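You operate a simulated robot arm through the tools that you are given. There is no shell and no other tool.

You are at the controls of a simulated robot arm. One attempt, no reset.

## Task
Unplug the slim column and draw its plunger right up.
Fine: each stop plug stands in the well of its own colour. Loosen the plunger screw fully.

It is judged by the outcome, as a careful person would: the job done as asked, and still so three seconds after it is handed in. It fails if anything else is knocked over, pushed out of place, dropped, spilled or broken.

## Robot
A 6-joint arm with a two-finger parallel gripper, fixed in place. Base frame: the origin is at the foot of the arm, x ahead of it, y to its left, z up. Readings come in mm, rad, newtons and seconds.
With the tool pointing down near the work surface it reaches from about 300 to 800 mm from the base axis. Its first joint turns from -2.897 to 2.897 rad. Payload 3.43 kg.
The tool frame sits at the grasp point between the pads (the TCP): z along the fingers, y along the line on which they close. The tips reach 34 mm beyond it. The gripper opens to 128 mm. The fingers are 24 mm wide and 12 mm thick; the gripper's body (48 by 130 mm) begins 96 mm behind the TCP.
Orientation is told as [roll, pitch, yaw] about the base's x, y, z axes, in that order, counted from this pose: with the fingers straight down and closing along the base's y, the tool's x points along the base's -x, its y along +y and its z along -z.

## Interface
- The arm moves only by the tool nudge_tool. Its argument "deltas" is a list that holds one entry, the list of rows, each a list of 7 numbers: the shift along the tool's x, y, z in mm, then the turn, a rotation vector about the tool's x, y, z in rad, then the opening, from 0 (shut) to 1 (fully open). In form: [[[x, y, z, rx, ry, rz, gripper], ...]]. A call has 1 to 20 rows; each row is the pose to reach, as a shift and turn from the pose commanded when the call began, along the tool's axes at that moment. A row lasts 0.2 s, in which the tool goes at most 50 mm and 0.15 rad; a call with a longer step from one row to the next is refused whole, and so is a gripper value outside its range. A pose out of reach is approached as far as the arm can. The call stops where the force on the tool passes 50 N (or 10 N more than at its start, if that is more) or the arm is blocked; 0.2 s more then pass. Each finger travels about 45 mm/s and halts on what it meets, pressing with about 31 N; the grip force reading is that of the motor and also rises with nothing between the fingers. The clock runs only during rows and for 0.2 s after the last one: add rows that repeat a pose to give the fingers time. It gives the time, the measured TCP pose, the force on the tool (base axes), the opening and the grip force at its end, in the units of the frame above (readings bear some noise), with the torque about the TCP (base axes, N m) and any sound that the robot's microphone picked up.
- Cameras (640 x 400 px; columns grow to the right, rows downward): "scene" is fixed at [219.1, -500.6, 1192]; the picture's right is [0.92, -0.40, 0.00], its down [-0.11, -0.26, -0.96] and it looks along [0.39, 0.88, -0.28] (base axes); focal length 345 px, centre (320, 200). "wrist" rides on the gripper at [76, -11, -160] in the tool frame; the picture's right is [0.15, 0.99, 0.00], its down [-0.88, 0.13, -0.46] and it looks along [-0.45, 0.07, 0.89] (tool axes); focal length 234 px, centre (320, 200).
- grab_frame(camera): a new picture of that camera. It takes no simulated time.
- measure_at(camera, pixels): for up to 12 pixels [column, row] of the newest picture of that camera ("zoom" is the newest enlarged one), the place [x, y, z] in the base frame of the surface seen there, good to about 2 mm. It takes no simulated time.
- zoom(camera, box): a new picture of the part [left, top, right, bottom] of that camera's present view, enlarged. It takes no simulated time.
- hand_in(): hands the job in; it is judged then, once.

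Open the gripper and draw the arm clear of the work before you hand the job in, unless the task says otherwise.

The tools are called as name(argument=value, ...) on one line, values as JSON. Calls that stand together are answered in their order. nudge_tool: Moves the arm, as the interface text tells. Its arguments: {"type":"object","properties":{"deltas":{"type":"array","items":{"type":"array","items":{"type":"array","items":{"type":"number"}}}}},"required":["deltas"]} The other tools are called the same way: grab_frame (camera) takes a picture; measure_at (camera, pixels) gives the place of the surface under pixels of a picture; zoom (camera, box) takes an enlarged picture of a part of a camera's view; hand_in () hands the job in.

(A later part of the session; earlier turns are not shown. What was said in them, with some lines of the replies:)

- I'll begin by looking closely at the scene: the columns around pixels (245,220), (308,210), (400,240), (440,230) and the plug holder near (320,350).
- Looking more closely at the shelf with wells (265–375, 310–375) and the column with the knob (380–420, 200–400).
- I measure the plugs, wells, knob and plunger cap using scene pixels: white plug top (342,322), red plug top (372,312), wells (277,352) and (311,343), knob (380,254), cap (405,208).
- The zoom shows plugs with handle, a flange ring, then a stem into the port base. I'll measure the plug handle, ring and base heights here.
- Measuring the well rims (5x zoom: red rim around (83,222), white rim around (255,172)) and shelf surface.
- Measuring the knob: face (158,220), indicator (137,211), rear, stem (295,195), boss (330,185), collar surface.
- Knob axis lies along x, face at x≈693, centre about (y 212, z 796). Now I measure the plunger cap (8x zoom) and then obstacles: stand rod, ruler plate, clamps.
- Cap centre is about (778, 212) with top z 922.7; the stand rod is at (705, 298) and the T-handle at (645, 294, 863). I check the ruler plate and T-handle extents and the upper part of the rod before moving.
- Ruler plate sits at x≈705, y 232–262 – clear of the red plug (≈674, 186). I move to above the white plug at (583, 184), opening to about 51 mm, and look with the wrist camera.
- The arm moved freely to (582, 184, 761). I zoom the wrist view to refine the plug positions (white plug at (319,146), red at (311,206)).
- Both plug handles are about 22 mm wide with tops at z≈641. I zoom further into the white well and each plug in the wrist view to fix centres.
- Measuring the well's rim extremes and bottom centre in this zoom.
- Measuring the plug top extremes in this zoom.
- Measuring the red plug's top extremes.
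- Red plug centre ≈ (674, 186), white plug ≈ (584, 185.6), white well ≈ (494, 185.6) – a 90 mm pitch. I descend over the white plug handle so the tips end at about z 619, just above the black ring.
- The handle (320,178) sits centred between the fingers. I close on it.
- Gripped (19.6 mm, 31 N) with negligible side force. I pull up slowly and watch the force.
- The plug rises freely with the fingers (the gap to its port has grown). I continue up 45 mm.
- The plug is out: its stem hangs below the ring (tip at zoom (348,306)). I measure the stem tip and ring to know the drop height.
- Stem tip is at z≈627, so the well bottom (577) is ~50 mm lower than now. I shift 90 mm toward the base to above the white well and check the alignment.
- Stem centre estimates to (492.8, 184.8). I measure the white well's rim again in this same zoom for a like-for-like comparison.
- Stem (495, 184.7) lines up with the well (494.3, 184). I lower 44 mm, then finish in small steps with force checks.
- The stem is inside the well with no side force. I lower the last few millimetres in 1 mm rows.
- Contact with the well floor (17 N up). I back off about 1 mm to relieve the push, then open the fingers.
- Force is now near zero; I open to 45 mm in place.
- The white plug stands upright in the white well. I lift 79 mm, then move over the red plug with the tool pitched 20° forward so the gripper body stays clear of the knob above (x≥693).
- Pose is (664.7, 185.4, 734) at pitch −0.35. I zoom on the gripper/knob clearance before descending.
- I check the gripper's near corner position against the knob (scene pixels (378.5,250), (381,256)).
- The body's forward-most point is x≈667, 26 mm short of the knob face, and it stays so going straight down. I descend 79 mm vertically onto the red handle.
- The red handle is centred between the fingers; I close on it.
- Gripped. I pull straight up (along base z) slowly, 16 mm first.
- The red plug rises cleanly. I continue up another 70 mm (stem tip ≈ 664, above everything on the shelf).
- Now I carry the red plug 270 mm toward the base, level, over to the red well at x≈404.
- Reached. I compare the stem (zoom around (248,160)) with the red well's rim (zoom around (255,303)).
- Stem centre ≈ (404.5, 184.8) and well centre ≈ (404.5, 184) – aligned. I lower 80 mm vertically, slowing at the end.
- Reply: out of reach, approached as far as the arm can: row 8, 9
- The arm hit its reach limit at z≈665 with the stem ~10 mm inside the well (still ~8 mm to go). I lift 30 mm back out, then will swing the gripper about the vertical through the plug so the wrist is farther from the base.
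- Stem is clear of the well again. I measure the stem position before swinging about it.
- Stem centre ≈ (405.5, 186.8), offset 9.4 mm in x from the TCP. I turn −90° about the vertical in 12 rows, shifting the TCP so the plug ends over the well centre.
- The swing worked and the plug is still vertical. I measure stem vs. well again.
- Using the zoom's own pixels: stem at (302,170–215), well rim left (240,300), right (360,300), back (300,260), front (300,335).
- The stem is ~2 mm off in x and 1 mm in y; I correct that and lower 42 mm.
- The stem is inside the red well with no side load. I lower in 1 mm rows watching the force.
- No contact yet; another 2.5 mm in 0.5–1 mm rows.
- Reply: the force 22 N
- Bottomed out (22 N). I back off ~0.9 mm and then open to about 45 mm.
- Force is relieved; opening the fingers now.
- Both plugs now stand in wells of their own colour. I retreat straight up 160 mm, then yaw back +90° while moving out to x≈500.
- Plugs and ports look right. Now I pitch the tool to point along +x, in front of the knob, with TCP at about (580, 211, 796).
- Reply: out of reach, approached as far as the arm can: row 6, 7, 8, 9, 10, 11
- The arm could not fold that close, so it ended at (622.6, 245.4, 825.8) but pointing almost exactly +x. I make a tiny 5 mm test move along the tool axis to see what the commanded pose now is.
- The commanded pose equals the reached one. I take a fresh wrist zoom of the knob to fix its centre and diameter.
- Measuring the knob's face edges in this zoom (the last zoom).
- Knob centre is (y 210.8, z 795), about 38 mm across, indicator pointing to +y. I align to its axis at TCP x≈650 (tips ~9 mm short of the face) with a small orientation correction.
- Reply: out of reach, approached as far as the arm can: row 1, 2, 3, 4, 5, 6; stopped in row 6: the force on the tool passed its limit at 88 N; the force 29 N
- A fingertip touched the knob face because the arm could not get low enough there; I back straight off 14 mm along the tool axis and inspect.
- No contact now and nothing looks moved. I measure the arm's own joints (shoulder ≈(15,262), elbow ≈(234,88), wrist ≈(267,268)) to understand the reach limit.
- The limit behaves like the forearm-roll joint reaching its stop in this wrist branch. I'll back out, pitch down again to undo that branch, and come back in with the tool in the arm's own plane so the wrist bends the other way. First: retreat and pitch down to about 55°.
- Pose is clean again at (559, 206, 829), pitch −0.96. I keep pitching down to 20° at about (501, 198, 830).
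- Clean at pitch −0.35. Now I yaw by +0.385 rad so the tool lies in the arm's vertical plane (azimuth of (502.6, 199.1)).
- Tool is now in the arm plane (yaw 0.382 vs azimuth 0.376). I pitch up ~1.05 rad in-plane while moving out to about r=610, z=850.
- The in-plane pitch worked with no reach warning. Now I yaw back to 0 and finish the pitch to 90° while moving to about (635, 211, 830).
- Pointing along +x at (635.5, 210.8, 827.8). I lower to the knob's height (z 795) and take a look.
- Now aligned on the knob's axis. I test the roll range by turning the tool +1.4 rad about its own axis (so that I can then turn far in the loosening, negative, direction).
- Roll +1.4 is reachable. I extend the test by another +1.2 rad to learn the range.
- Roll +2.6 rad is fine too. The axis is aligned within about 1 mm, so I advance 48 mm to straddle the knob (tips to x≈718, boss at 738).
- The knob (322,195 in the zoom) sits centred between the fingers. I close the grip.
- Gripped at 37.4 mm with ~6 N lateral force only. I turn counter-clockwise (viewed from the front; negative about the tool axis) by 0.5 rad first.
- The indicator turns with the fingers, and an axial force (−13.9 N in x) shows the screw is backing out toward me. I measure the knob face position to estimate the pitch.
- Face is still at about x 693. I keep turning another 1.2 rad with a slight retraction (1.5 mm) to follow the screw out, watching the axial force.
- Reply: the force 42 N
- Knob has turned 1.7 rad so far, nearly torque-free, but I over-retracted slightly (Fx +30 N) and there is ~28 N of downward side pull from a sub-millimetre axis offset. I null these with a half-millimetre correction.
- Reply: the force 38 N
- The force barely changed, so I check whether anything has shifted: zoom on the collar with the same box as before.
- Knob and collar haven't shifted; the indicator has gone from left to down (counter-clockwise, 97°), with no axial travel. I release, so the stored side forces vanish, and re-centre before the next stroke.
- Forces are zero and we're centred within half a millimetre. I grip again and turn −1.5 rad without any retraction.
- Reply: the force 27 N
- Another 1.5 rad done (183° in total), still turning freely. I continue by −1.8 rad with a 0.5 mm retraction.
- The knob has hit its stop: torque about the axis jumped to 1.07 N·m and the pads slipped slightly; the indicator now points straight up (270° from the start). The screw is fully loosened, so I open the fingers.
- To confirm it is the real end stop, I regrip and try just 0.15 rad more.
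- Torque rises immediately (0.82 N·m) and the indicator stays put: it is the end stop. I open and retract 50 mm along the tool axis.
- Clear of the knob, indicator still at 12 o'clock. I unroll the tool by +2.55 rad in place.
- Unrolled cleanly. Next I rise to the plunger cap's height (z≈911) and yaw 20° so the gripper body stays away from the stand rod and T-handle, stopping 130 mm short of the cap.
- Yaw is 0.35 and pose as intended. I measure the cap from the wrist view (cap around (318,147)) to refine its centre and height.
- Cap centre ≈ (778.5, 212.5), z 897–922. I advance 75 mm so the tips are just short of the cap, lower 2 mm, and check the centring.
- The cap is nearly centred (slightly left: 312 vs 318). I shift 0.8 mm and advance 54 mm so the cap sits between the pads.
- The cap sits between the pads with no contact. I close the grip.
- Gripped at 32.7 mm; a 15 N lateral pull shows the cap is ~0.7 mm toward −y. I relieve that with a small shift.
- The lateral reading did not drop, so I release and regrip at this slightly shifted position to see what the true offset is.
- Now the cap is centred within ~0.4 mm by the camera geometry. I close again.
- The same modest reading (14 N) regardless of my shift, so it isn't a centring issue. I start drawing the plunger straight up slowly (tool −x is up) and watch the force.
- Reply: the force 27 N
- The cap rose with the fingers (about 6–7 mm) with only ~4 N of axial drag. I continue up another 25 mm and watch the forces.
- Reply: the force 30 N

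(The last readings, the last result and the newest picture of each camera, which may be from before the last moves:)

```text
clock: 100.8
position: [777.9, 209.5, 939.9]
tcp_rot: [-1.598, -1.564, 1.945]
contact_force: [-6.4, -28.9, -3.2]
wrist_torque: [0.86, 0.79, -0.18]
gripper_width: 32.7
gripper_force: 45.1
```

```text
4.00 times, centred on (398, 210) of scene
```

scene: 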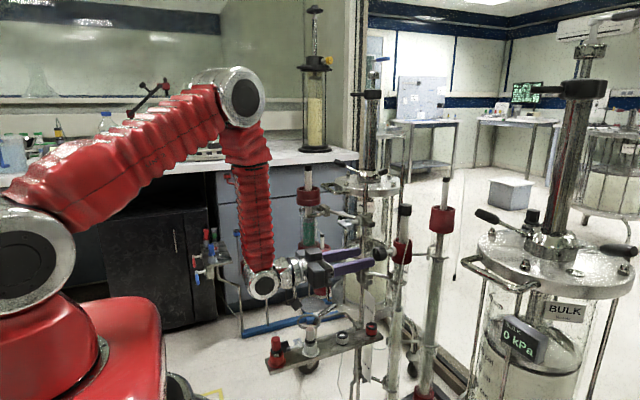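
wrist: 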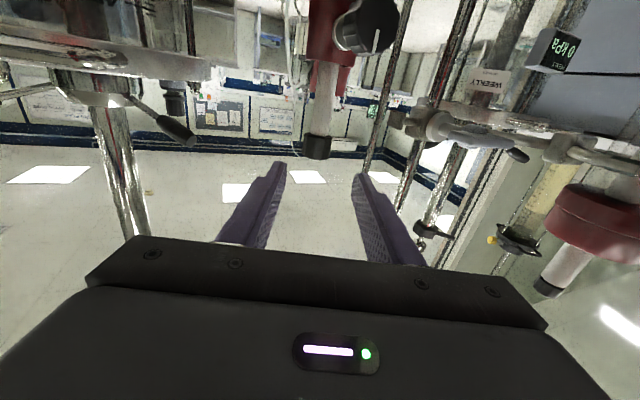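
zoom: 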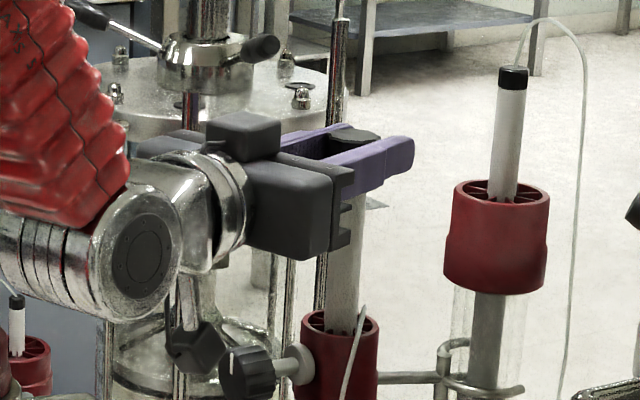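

Plunger at +31 mm, axial drag only ~3 N. I continue up 70 mm more at moderate speed.

nudge_tool(deltas=[[[-3, 0, 0, 0, 0, 0, 0], [-7, 0, 0, 0, 0, 0, 0], [-11, 0, 0, 0, 0, 0, 0], [-15, 0, 0, 0, 0, 0, 0], [-19, 0, 0, 0, 0, 0, 0], [-23, 0, 0, 0, 0, 0, 0], [-27, 0, 0, 0, 0, 0, 0], [-31, 0, 0, 0, 0, 0, 0], [-35, 0, 0, 0, 0, 0, 0], [-39, 0, 0, 0, 0, 0, 0], [-43, 0, 0, 0, 0, 0, 0], [-47, 0, 0, 0, 0, 0, 0], [-51, 0, 0, 0, 0, 0, 0], [-55, 0, 0, 0, 0, 0, 0], [-59, 0, 0, 0, 0, 0, 0], [-63, 0, 0, 0, 0, 0, 0], [-67, 0, 0, 0, 0, 0, 0], [-70, 0, 0, 0, 0, 0, 0], [-70, 0, 0, 0, 0, 0, 0]]])

grab_frame(camera="scene")

zoom(camera="scene", box=[340, 140, 460, 340])

```text
clock: 104.8
position: [776.8, 213.6, 1013.0]
tcp_rot: [-2.206, -1.563, 2.554]
contact_force: [-0.5, -0.2, 0.7]
wrist_torque: [0.02, 0.0, 0.01]
gripper_width: 0.0
gripper_force: 33.0
```

```text
taken
```

scene: 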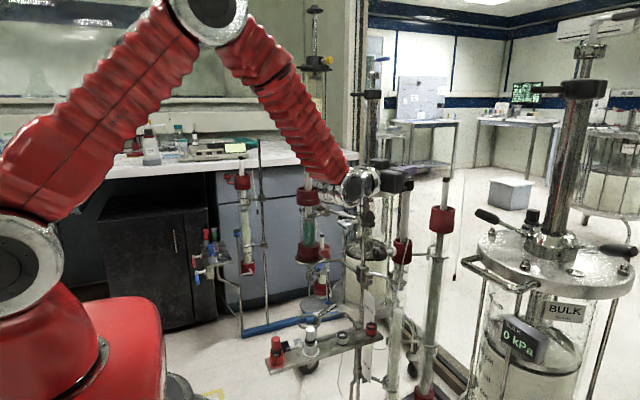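

```text
2.00 times, centred on (400, 240) of scene
```

zoom: 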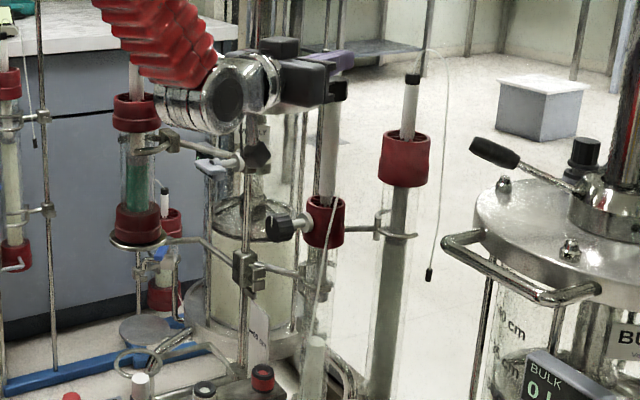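

The fingers closed to 0: they slipped off the cap, probably because the plunger reached its top stop. I look at where the cap is now.

grab_frame(camera="wrist")

zoom(camera="scene", box=[370, 150, 430, 250])

measure_at(camera="zoom", pixels=[[320, 200]])

```text
taken
```

wrist: 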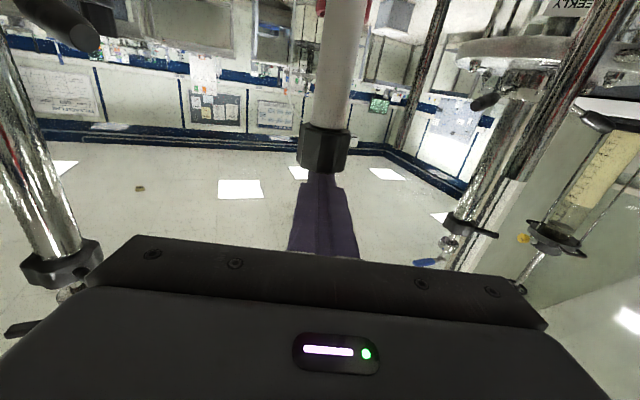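

```text
4.00 times, centred on (400, 200) of scene
```

zoom: 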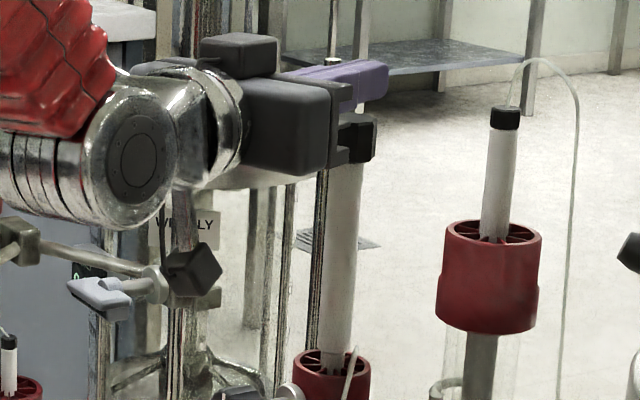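

```text
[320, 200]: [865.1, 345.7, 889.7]
```

The cap is visible just under the closed fingers (zoom (360,140)). I measure its height.

measure_at(camera="zoom", pixels=[[360, 120], [362, 135], [362, 150], [362, 157], [345, 200], [372, 125], [340, 340], [360, 115]])

measure_at(camera="wrist", pixels=[[322, 150], [322, 140], [322, 165], [325, 128], [310, 150], [340, 150]])

```text
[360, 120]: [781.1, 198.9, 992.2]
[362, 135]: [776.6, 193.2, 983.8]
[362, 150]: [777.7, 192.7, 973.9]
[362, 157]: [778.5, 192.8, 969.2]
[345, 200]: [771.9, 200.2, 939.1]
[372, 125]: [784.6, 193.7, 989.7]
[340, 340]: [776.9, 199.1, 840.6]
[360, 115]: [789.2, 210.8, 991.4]
```

```text
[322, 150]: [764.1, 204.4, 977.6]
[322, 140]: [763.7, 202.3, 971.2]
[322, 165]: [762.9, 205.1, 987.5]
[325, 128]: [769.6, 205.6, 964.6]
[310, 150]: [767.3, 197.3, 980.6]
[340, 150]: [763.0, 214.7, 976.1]
```

The cap top is now at z≈992 (risen ~69 mm). To check whether that's the top stop, I open, lower 32 mm around the cap and regrip.

nudge_tool(deltas=[[[0, 0, 0, 0, 0, 0, 0.48], [0, 0, 0, 0, 0, 0, 0.48], [0, 0, 0, 0, 0, 0, 0.48], [0, 0, 0, 0, 0, 0, 0.48], [0, 0, 0, 0, 0, 0, 0.48]]])

zoom(camera="wrist", box=[250, 90, 390, 230])

zoom(camera="scene", box=[350, 140, 446, 240])

```text
clock: 106.0
position: [777.3, 210.5, 1010.5]
tcp_rot: [-1.589, -1.564, 1.935]
contact_force: [0.5, -0.2, 0.2]
wrist_torque: [0.0, -0.03, -0.02]
gripper_width: 61.4
gripper_force: 0.1
```

```text
2.86 times, centred on (320, 160) of wrist
```

zoom: 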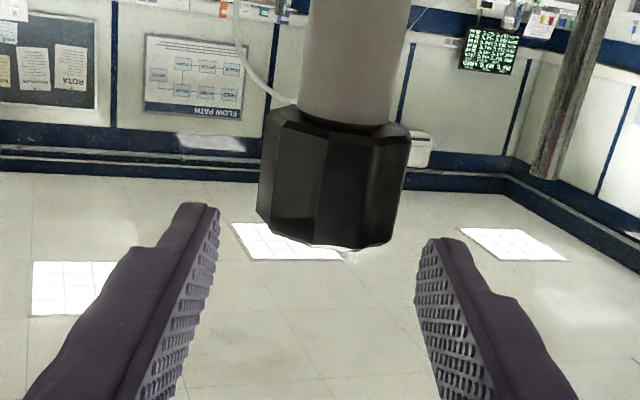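

```text
4.00 times, centred on (398, 190) of scene
```

zoom: 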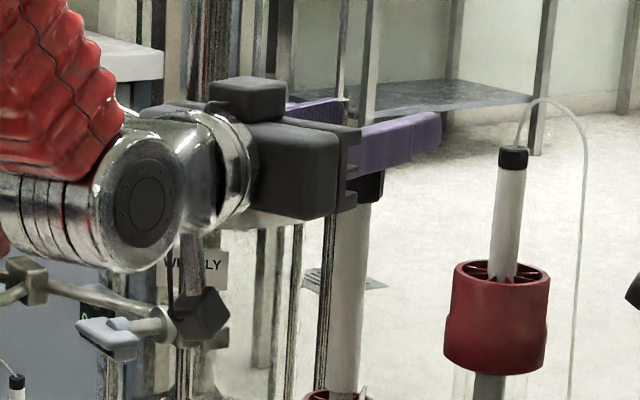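

Cap is just below the open fingers and laterally centred once the camera's tilt is allowed for. I lower 31 mm to straddle it and close.

nudge_tool(deltas=[[[6, 0, 0, 0, 0, 0, 0.48], [13, 0, 0, 0, 0, 0, 0.48], [20, 0, 0, 0, 0, 0, 0.48], [26, 0, 0, 0, 0, 0, 0.48], [31, 0, 0, 0, 0, 0, 0.48], [31, 0, 0, 0, 0, 0, 0.48], [31, 0, 0, 0, 0, 0, 0], [31, 0, 0, 0, 0, 0, 0], [31, 0, 0, 0, 0, 0, 0], [31, 0, 0, 0, 0, 0, 0], [31, 0, 0, 0, 0, 0, 0], [31, 0, 0, 0, 0, 0, 0]]])

zoom(camera="wrist", box=[250, 90, 390, 230])

zoom(camera="scene", box=[350, 140, 446, 240])

```text
clock: 108.6
position: [778.9, 208.9, 980.0]
tcp_rot: [-1.559, -1.565, 1.905]
contact_force: [7.5, -16.5, -1.0]
wrist_torque: [1.18, 0.31, -0.26]
gripper_width: 32.7
gripper_force: 45.2
```

```text
2.86 times, centred on (320, 160) of wrist
```

zoom: 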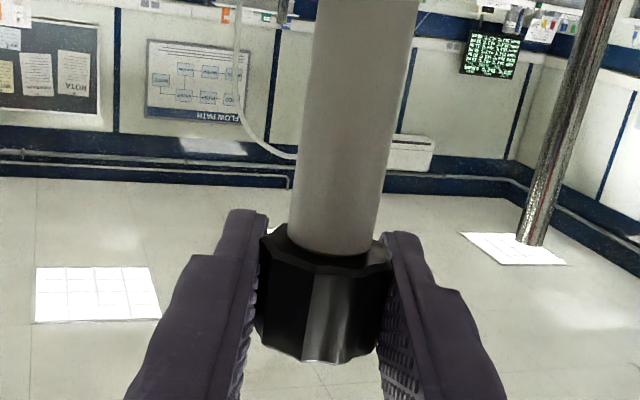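

```text
4.00 times, centred on (398, 190) of scene
```

zoom: 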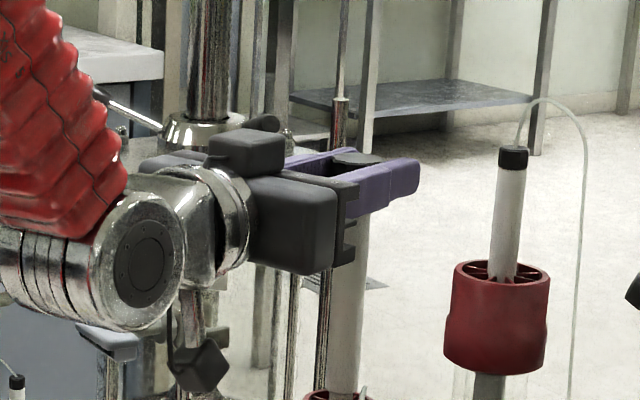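

Regripped at z 980. I pull up in 1 mm rows, 4 mm in total, and read the axial force.

nudge_tool(deltas=[[[-1, 0, 0, 0, 0, 0, 0], [-2, 0, 0, 0, 0, 0, 0], [-3, 0, 0, 0, 0, 0, 0], [-4, 0, 0, 0, 0, 0, 0], [-4, 0, 0, 0, 0, 0, 0]]])

zoom(camera="scene", box=[370, 160, 434, 200])

measure_at(camera="zoom", pixels=[[310, 95], [290, 95], [330, 95]])

```text
clock: 109.8
position: [778.6, 209.2, 980.9]
tcp_rot: [-0.508, -1.562, 0.851]
contact_force: [8.0, -25.7, -24.2]
wrist_torque: [0.97, 0.75, -0.15]
gripper_width: 33.1
gripper_force: 45.0
```

```text
10.00 times, centred on (402, 180) of scene
```

zoom: 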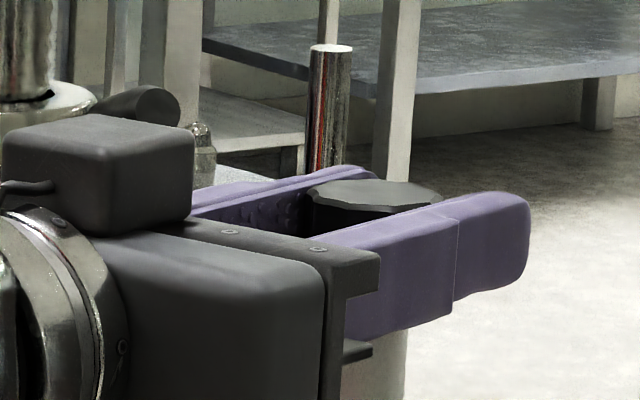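

```text
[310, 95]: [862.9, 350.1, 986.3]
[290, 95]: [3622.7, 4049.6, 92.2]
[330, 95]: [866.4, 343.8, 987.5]
```

Fz jumped to −24 N with almost no motion: that's the top stop. I measure the cap top now and compare.

measure_at(camera="zoom", pixels=[[370, 190], [350, 190], [400, 192]])

zoom(camera="scene", box=[370, 250, 434, 330])

```text
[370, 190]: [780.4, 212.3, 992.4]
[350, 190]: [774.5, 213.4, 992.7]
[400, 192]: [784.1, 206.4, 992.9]
```

```text
5.00 times, centred on (402, 290) of scene
```

zoom: 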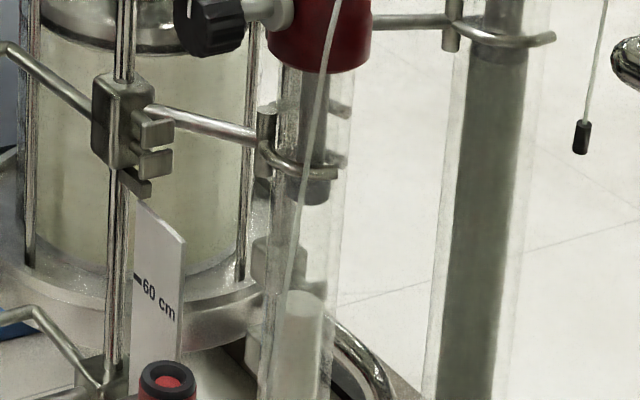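

The cap top is at 992.6 both before and during the 24 N pull, versus 3 N drag while moving, so the plunger is fully up. I ease the pull by 1 mm and open the fingers.

nudge_tool(deltas=[[[1, 0, 0, 0, 0, 0, 0], [1, 0, 0, 0, 0, 0, 0.48], [1, 0, 0, 0, 0, 0, 0.48], [1, 0, 0, 0, 0, 0, 0.48], [1, 0, 0, 0, 0, 0, 0.48], [1, 0, 0, 0, 0, 0, 0.48]]])

zoom(camera="scene", box=[370, 160, 434, 200])

measure_at(camera="zoom", pixels=[[370, 190], [350, 190], [380, 188]])

```text
clock: 111.2
position: [776.9, 210.8, 983.6]
tcp_rot: [-1.612, -1.566, 1.96]
contact_force: [0.0, 0.8, 0.7]
wrist_torque: [-0.01, 0.0, 0.01]
gripper_width: 61.6
gripper_force: 0.1
```

```text
10.00 times, centred on (402, 180) of scene
```

zoom: 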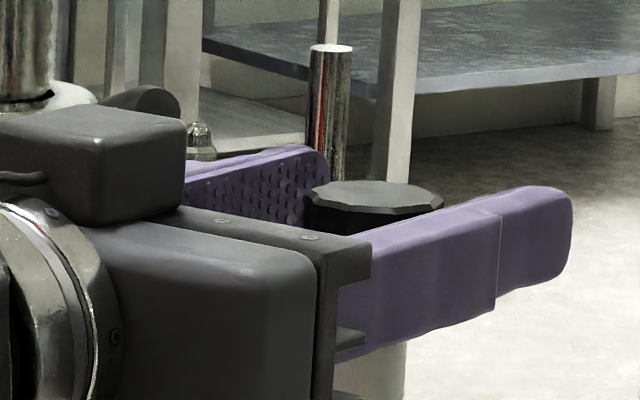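

```text
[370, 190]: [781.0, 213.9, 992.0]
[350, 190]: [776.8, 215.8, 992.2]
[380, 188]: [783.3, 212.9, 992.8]
```

The plunger stays up (cap top 992.3) after release. I withdraw 130 mm straight back along the tool axis.

nudge_tool(deltas=[[[0, 0, -8, 0, 0, 0, 0.48], [0, 0, -20, 0, 0, 0, 0.48], [0, 0, -35, 0, 0, 0, 0.48], [0, 0, -55, 0, 0, 0, 0.48], [0, 0, -75, 0, 0, 0, 0.48], [0, 0, -95, 0, 0, 0, 0.48], [0, 0, -115, 0, 0, 0, 0.48], [0, 0, -130, 0, 0, 0, 0.48], [0, 0, -130, 0, 0, 0, 0.48]]])

grab_frame(camera="scene")

zoom(camera="scene", box=[360, 160, 440, 280])

```text
clock: 113.2
position: [655.8, 166.2, 982.0]
tcp_rot: [-1.654, -1.566, 2.0]
contact_force: [0.4, -0.8, -0.6]
wrist_torque: [-0.01, -0.01, -0.02]
gripper_width: 61.4
gripper_force: 0.1
```

```text
taken
```

scene: 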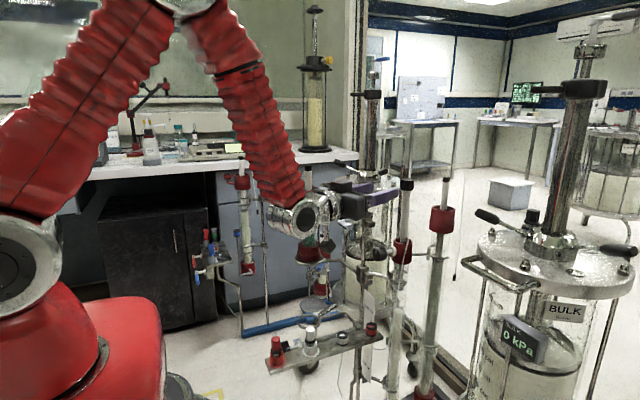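

```text
3.33 times, centred on (400, 220) of scene
```

zoom: 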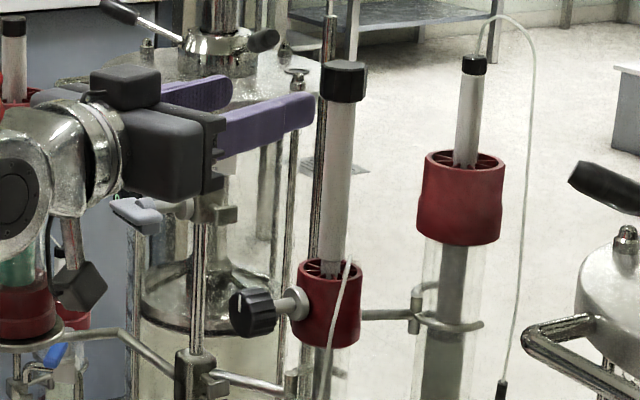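

The plunger now stands visibly higher and the indicator is still at 12 o'clock. I measure the cap and raise the arm 130 mm and back to be well clear.

measure_at(camera="zoom", pixels=[[343, 66], [338, 250], [252, 300], [330, 300]])

nudge_tool(deltas=[[[-20, 0, -5, 0, 0, 0, 0.48], [-45, 0, -12, 0, 0, 0, 0.48], [-70, 0, -20, 0, 0, 0, 0.48], [-95, 0, -28, 0, 0, 0, 0.48], [-118, 0, -36, 0, 0, 0, 0.48], [-130, 0, -40, 0, 0, 0, 0.48], [-130, 0, -40, 0, 0, 0, 0.48]]])

grab_frame(camera="scene")

zoom(camera="scene", box=[240, 300, 400, 400])

zoom(camera="scene", box=[340, 160, 468, 280])

```text
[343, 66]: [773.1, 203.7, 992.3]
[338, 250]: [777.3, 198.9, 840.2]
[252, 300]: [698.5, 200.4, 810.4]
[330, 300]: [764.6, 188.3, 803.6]
```

```text
clock: 114.8
position: [616.3, 153.5, 1111.5]
tcp_rot: [-1.56, -1.567, 1.906]
contact_force: [0.6, 0.2, -0.3]
wrist_torque: [0.02, 0.0, 0.0]
gripper_width: 61.4
gripper_force: 0.1
```

```text
taken
```

scene: 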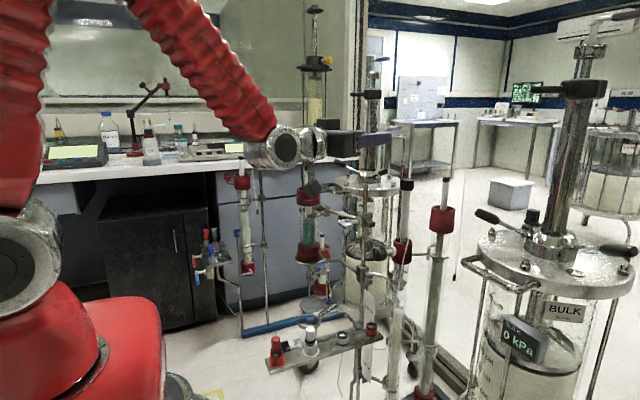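

```text
4.00 times, centred on (320, 350) of scene
```

zoom: 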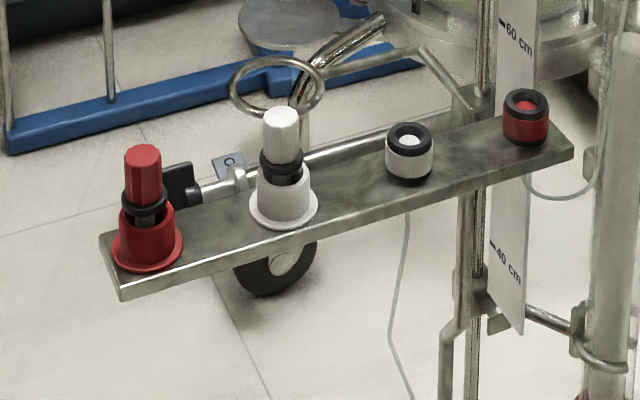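

```text
3.33 times, centred on (404, 220) of scene
```

zoom: 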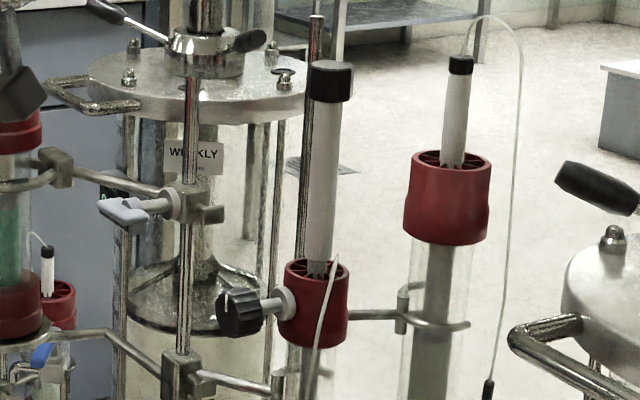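

All looks right: plugs in matching wells, ports empty, screw at its stop, plunger up. One last check that the cap height holds steady now, some seconds after release.

measure_at(camera="zoom", pixels=[[330, 66], [335, 64], [325, 68], [232, 300], [225, 312]])

zoom(camera="scene", box=[260, 320, 340, 370])

zoom(camera="scene", box=[360, 232, 424, 272])

```text
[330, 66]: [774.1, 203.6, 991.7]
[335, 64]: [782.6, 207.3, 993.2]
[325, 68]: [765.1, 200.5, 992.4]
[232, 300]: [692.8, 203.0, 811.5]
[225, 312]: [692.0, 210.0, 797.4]
```

```text
8.00 times, centred on (300, 345) of scene
```

zoom: 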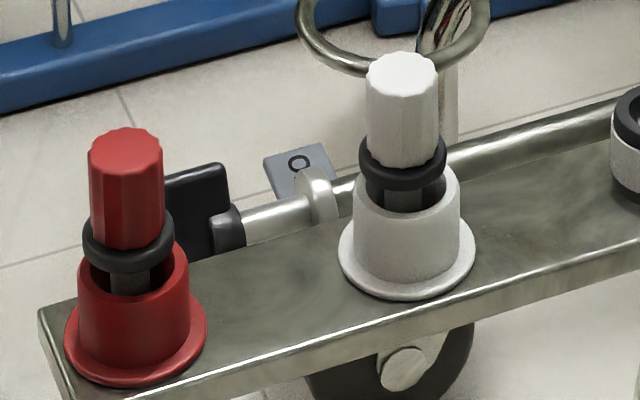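

```text
10.00 times, centred on (392, 252) of scene
```

zoom: 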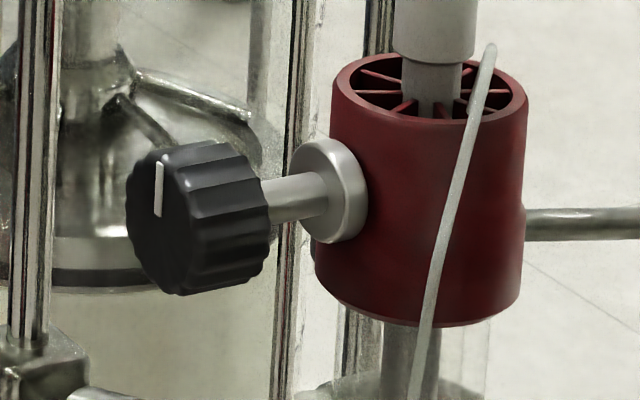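

The cap holds at z≈992, the indicator is at the loosened stop, both plugs stand in wells of their own colour, and the arm is open and clear. I hand the job in.

hand_in()

```text
The job is handed in.
```

I've handed the job in: the slim column is unplugged, its plunger screw is fully loosened, and its plunger is drawn right up.

- **Stop plugs:** the white plug stands in the white well and the red plug in the red well. Both ports are empty.
- **Plunger screw:** I turned it about 270° counter-clockwise, until it hit its stop. A second try only raised the torque without turning it.
- **Plunger:** it rose about 70 mm. A further pull met about 24 N with no movement, against about 3 N of drag while it was rising, so I took that as its top stop. It was still at that height about 4 seconds after I let go.

**Slips along the way:**
- On the first approach to the screw, a fingertip pressed against the knob's face with up to 88 N before the arm stopped.
- The fingers slipped off the plunger cap near the end of the pull. I regripped it to confirm it was fully up.

Afterwards the knob, collar and column looked unmoved in the pictures. The gripper is open and the arm is clear of the work.
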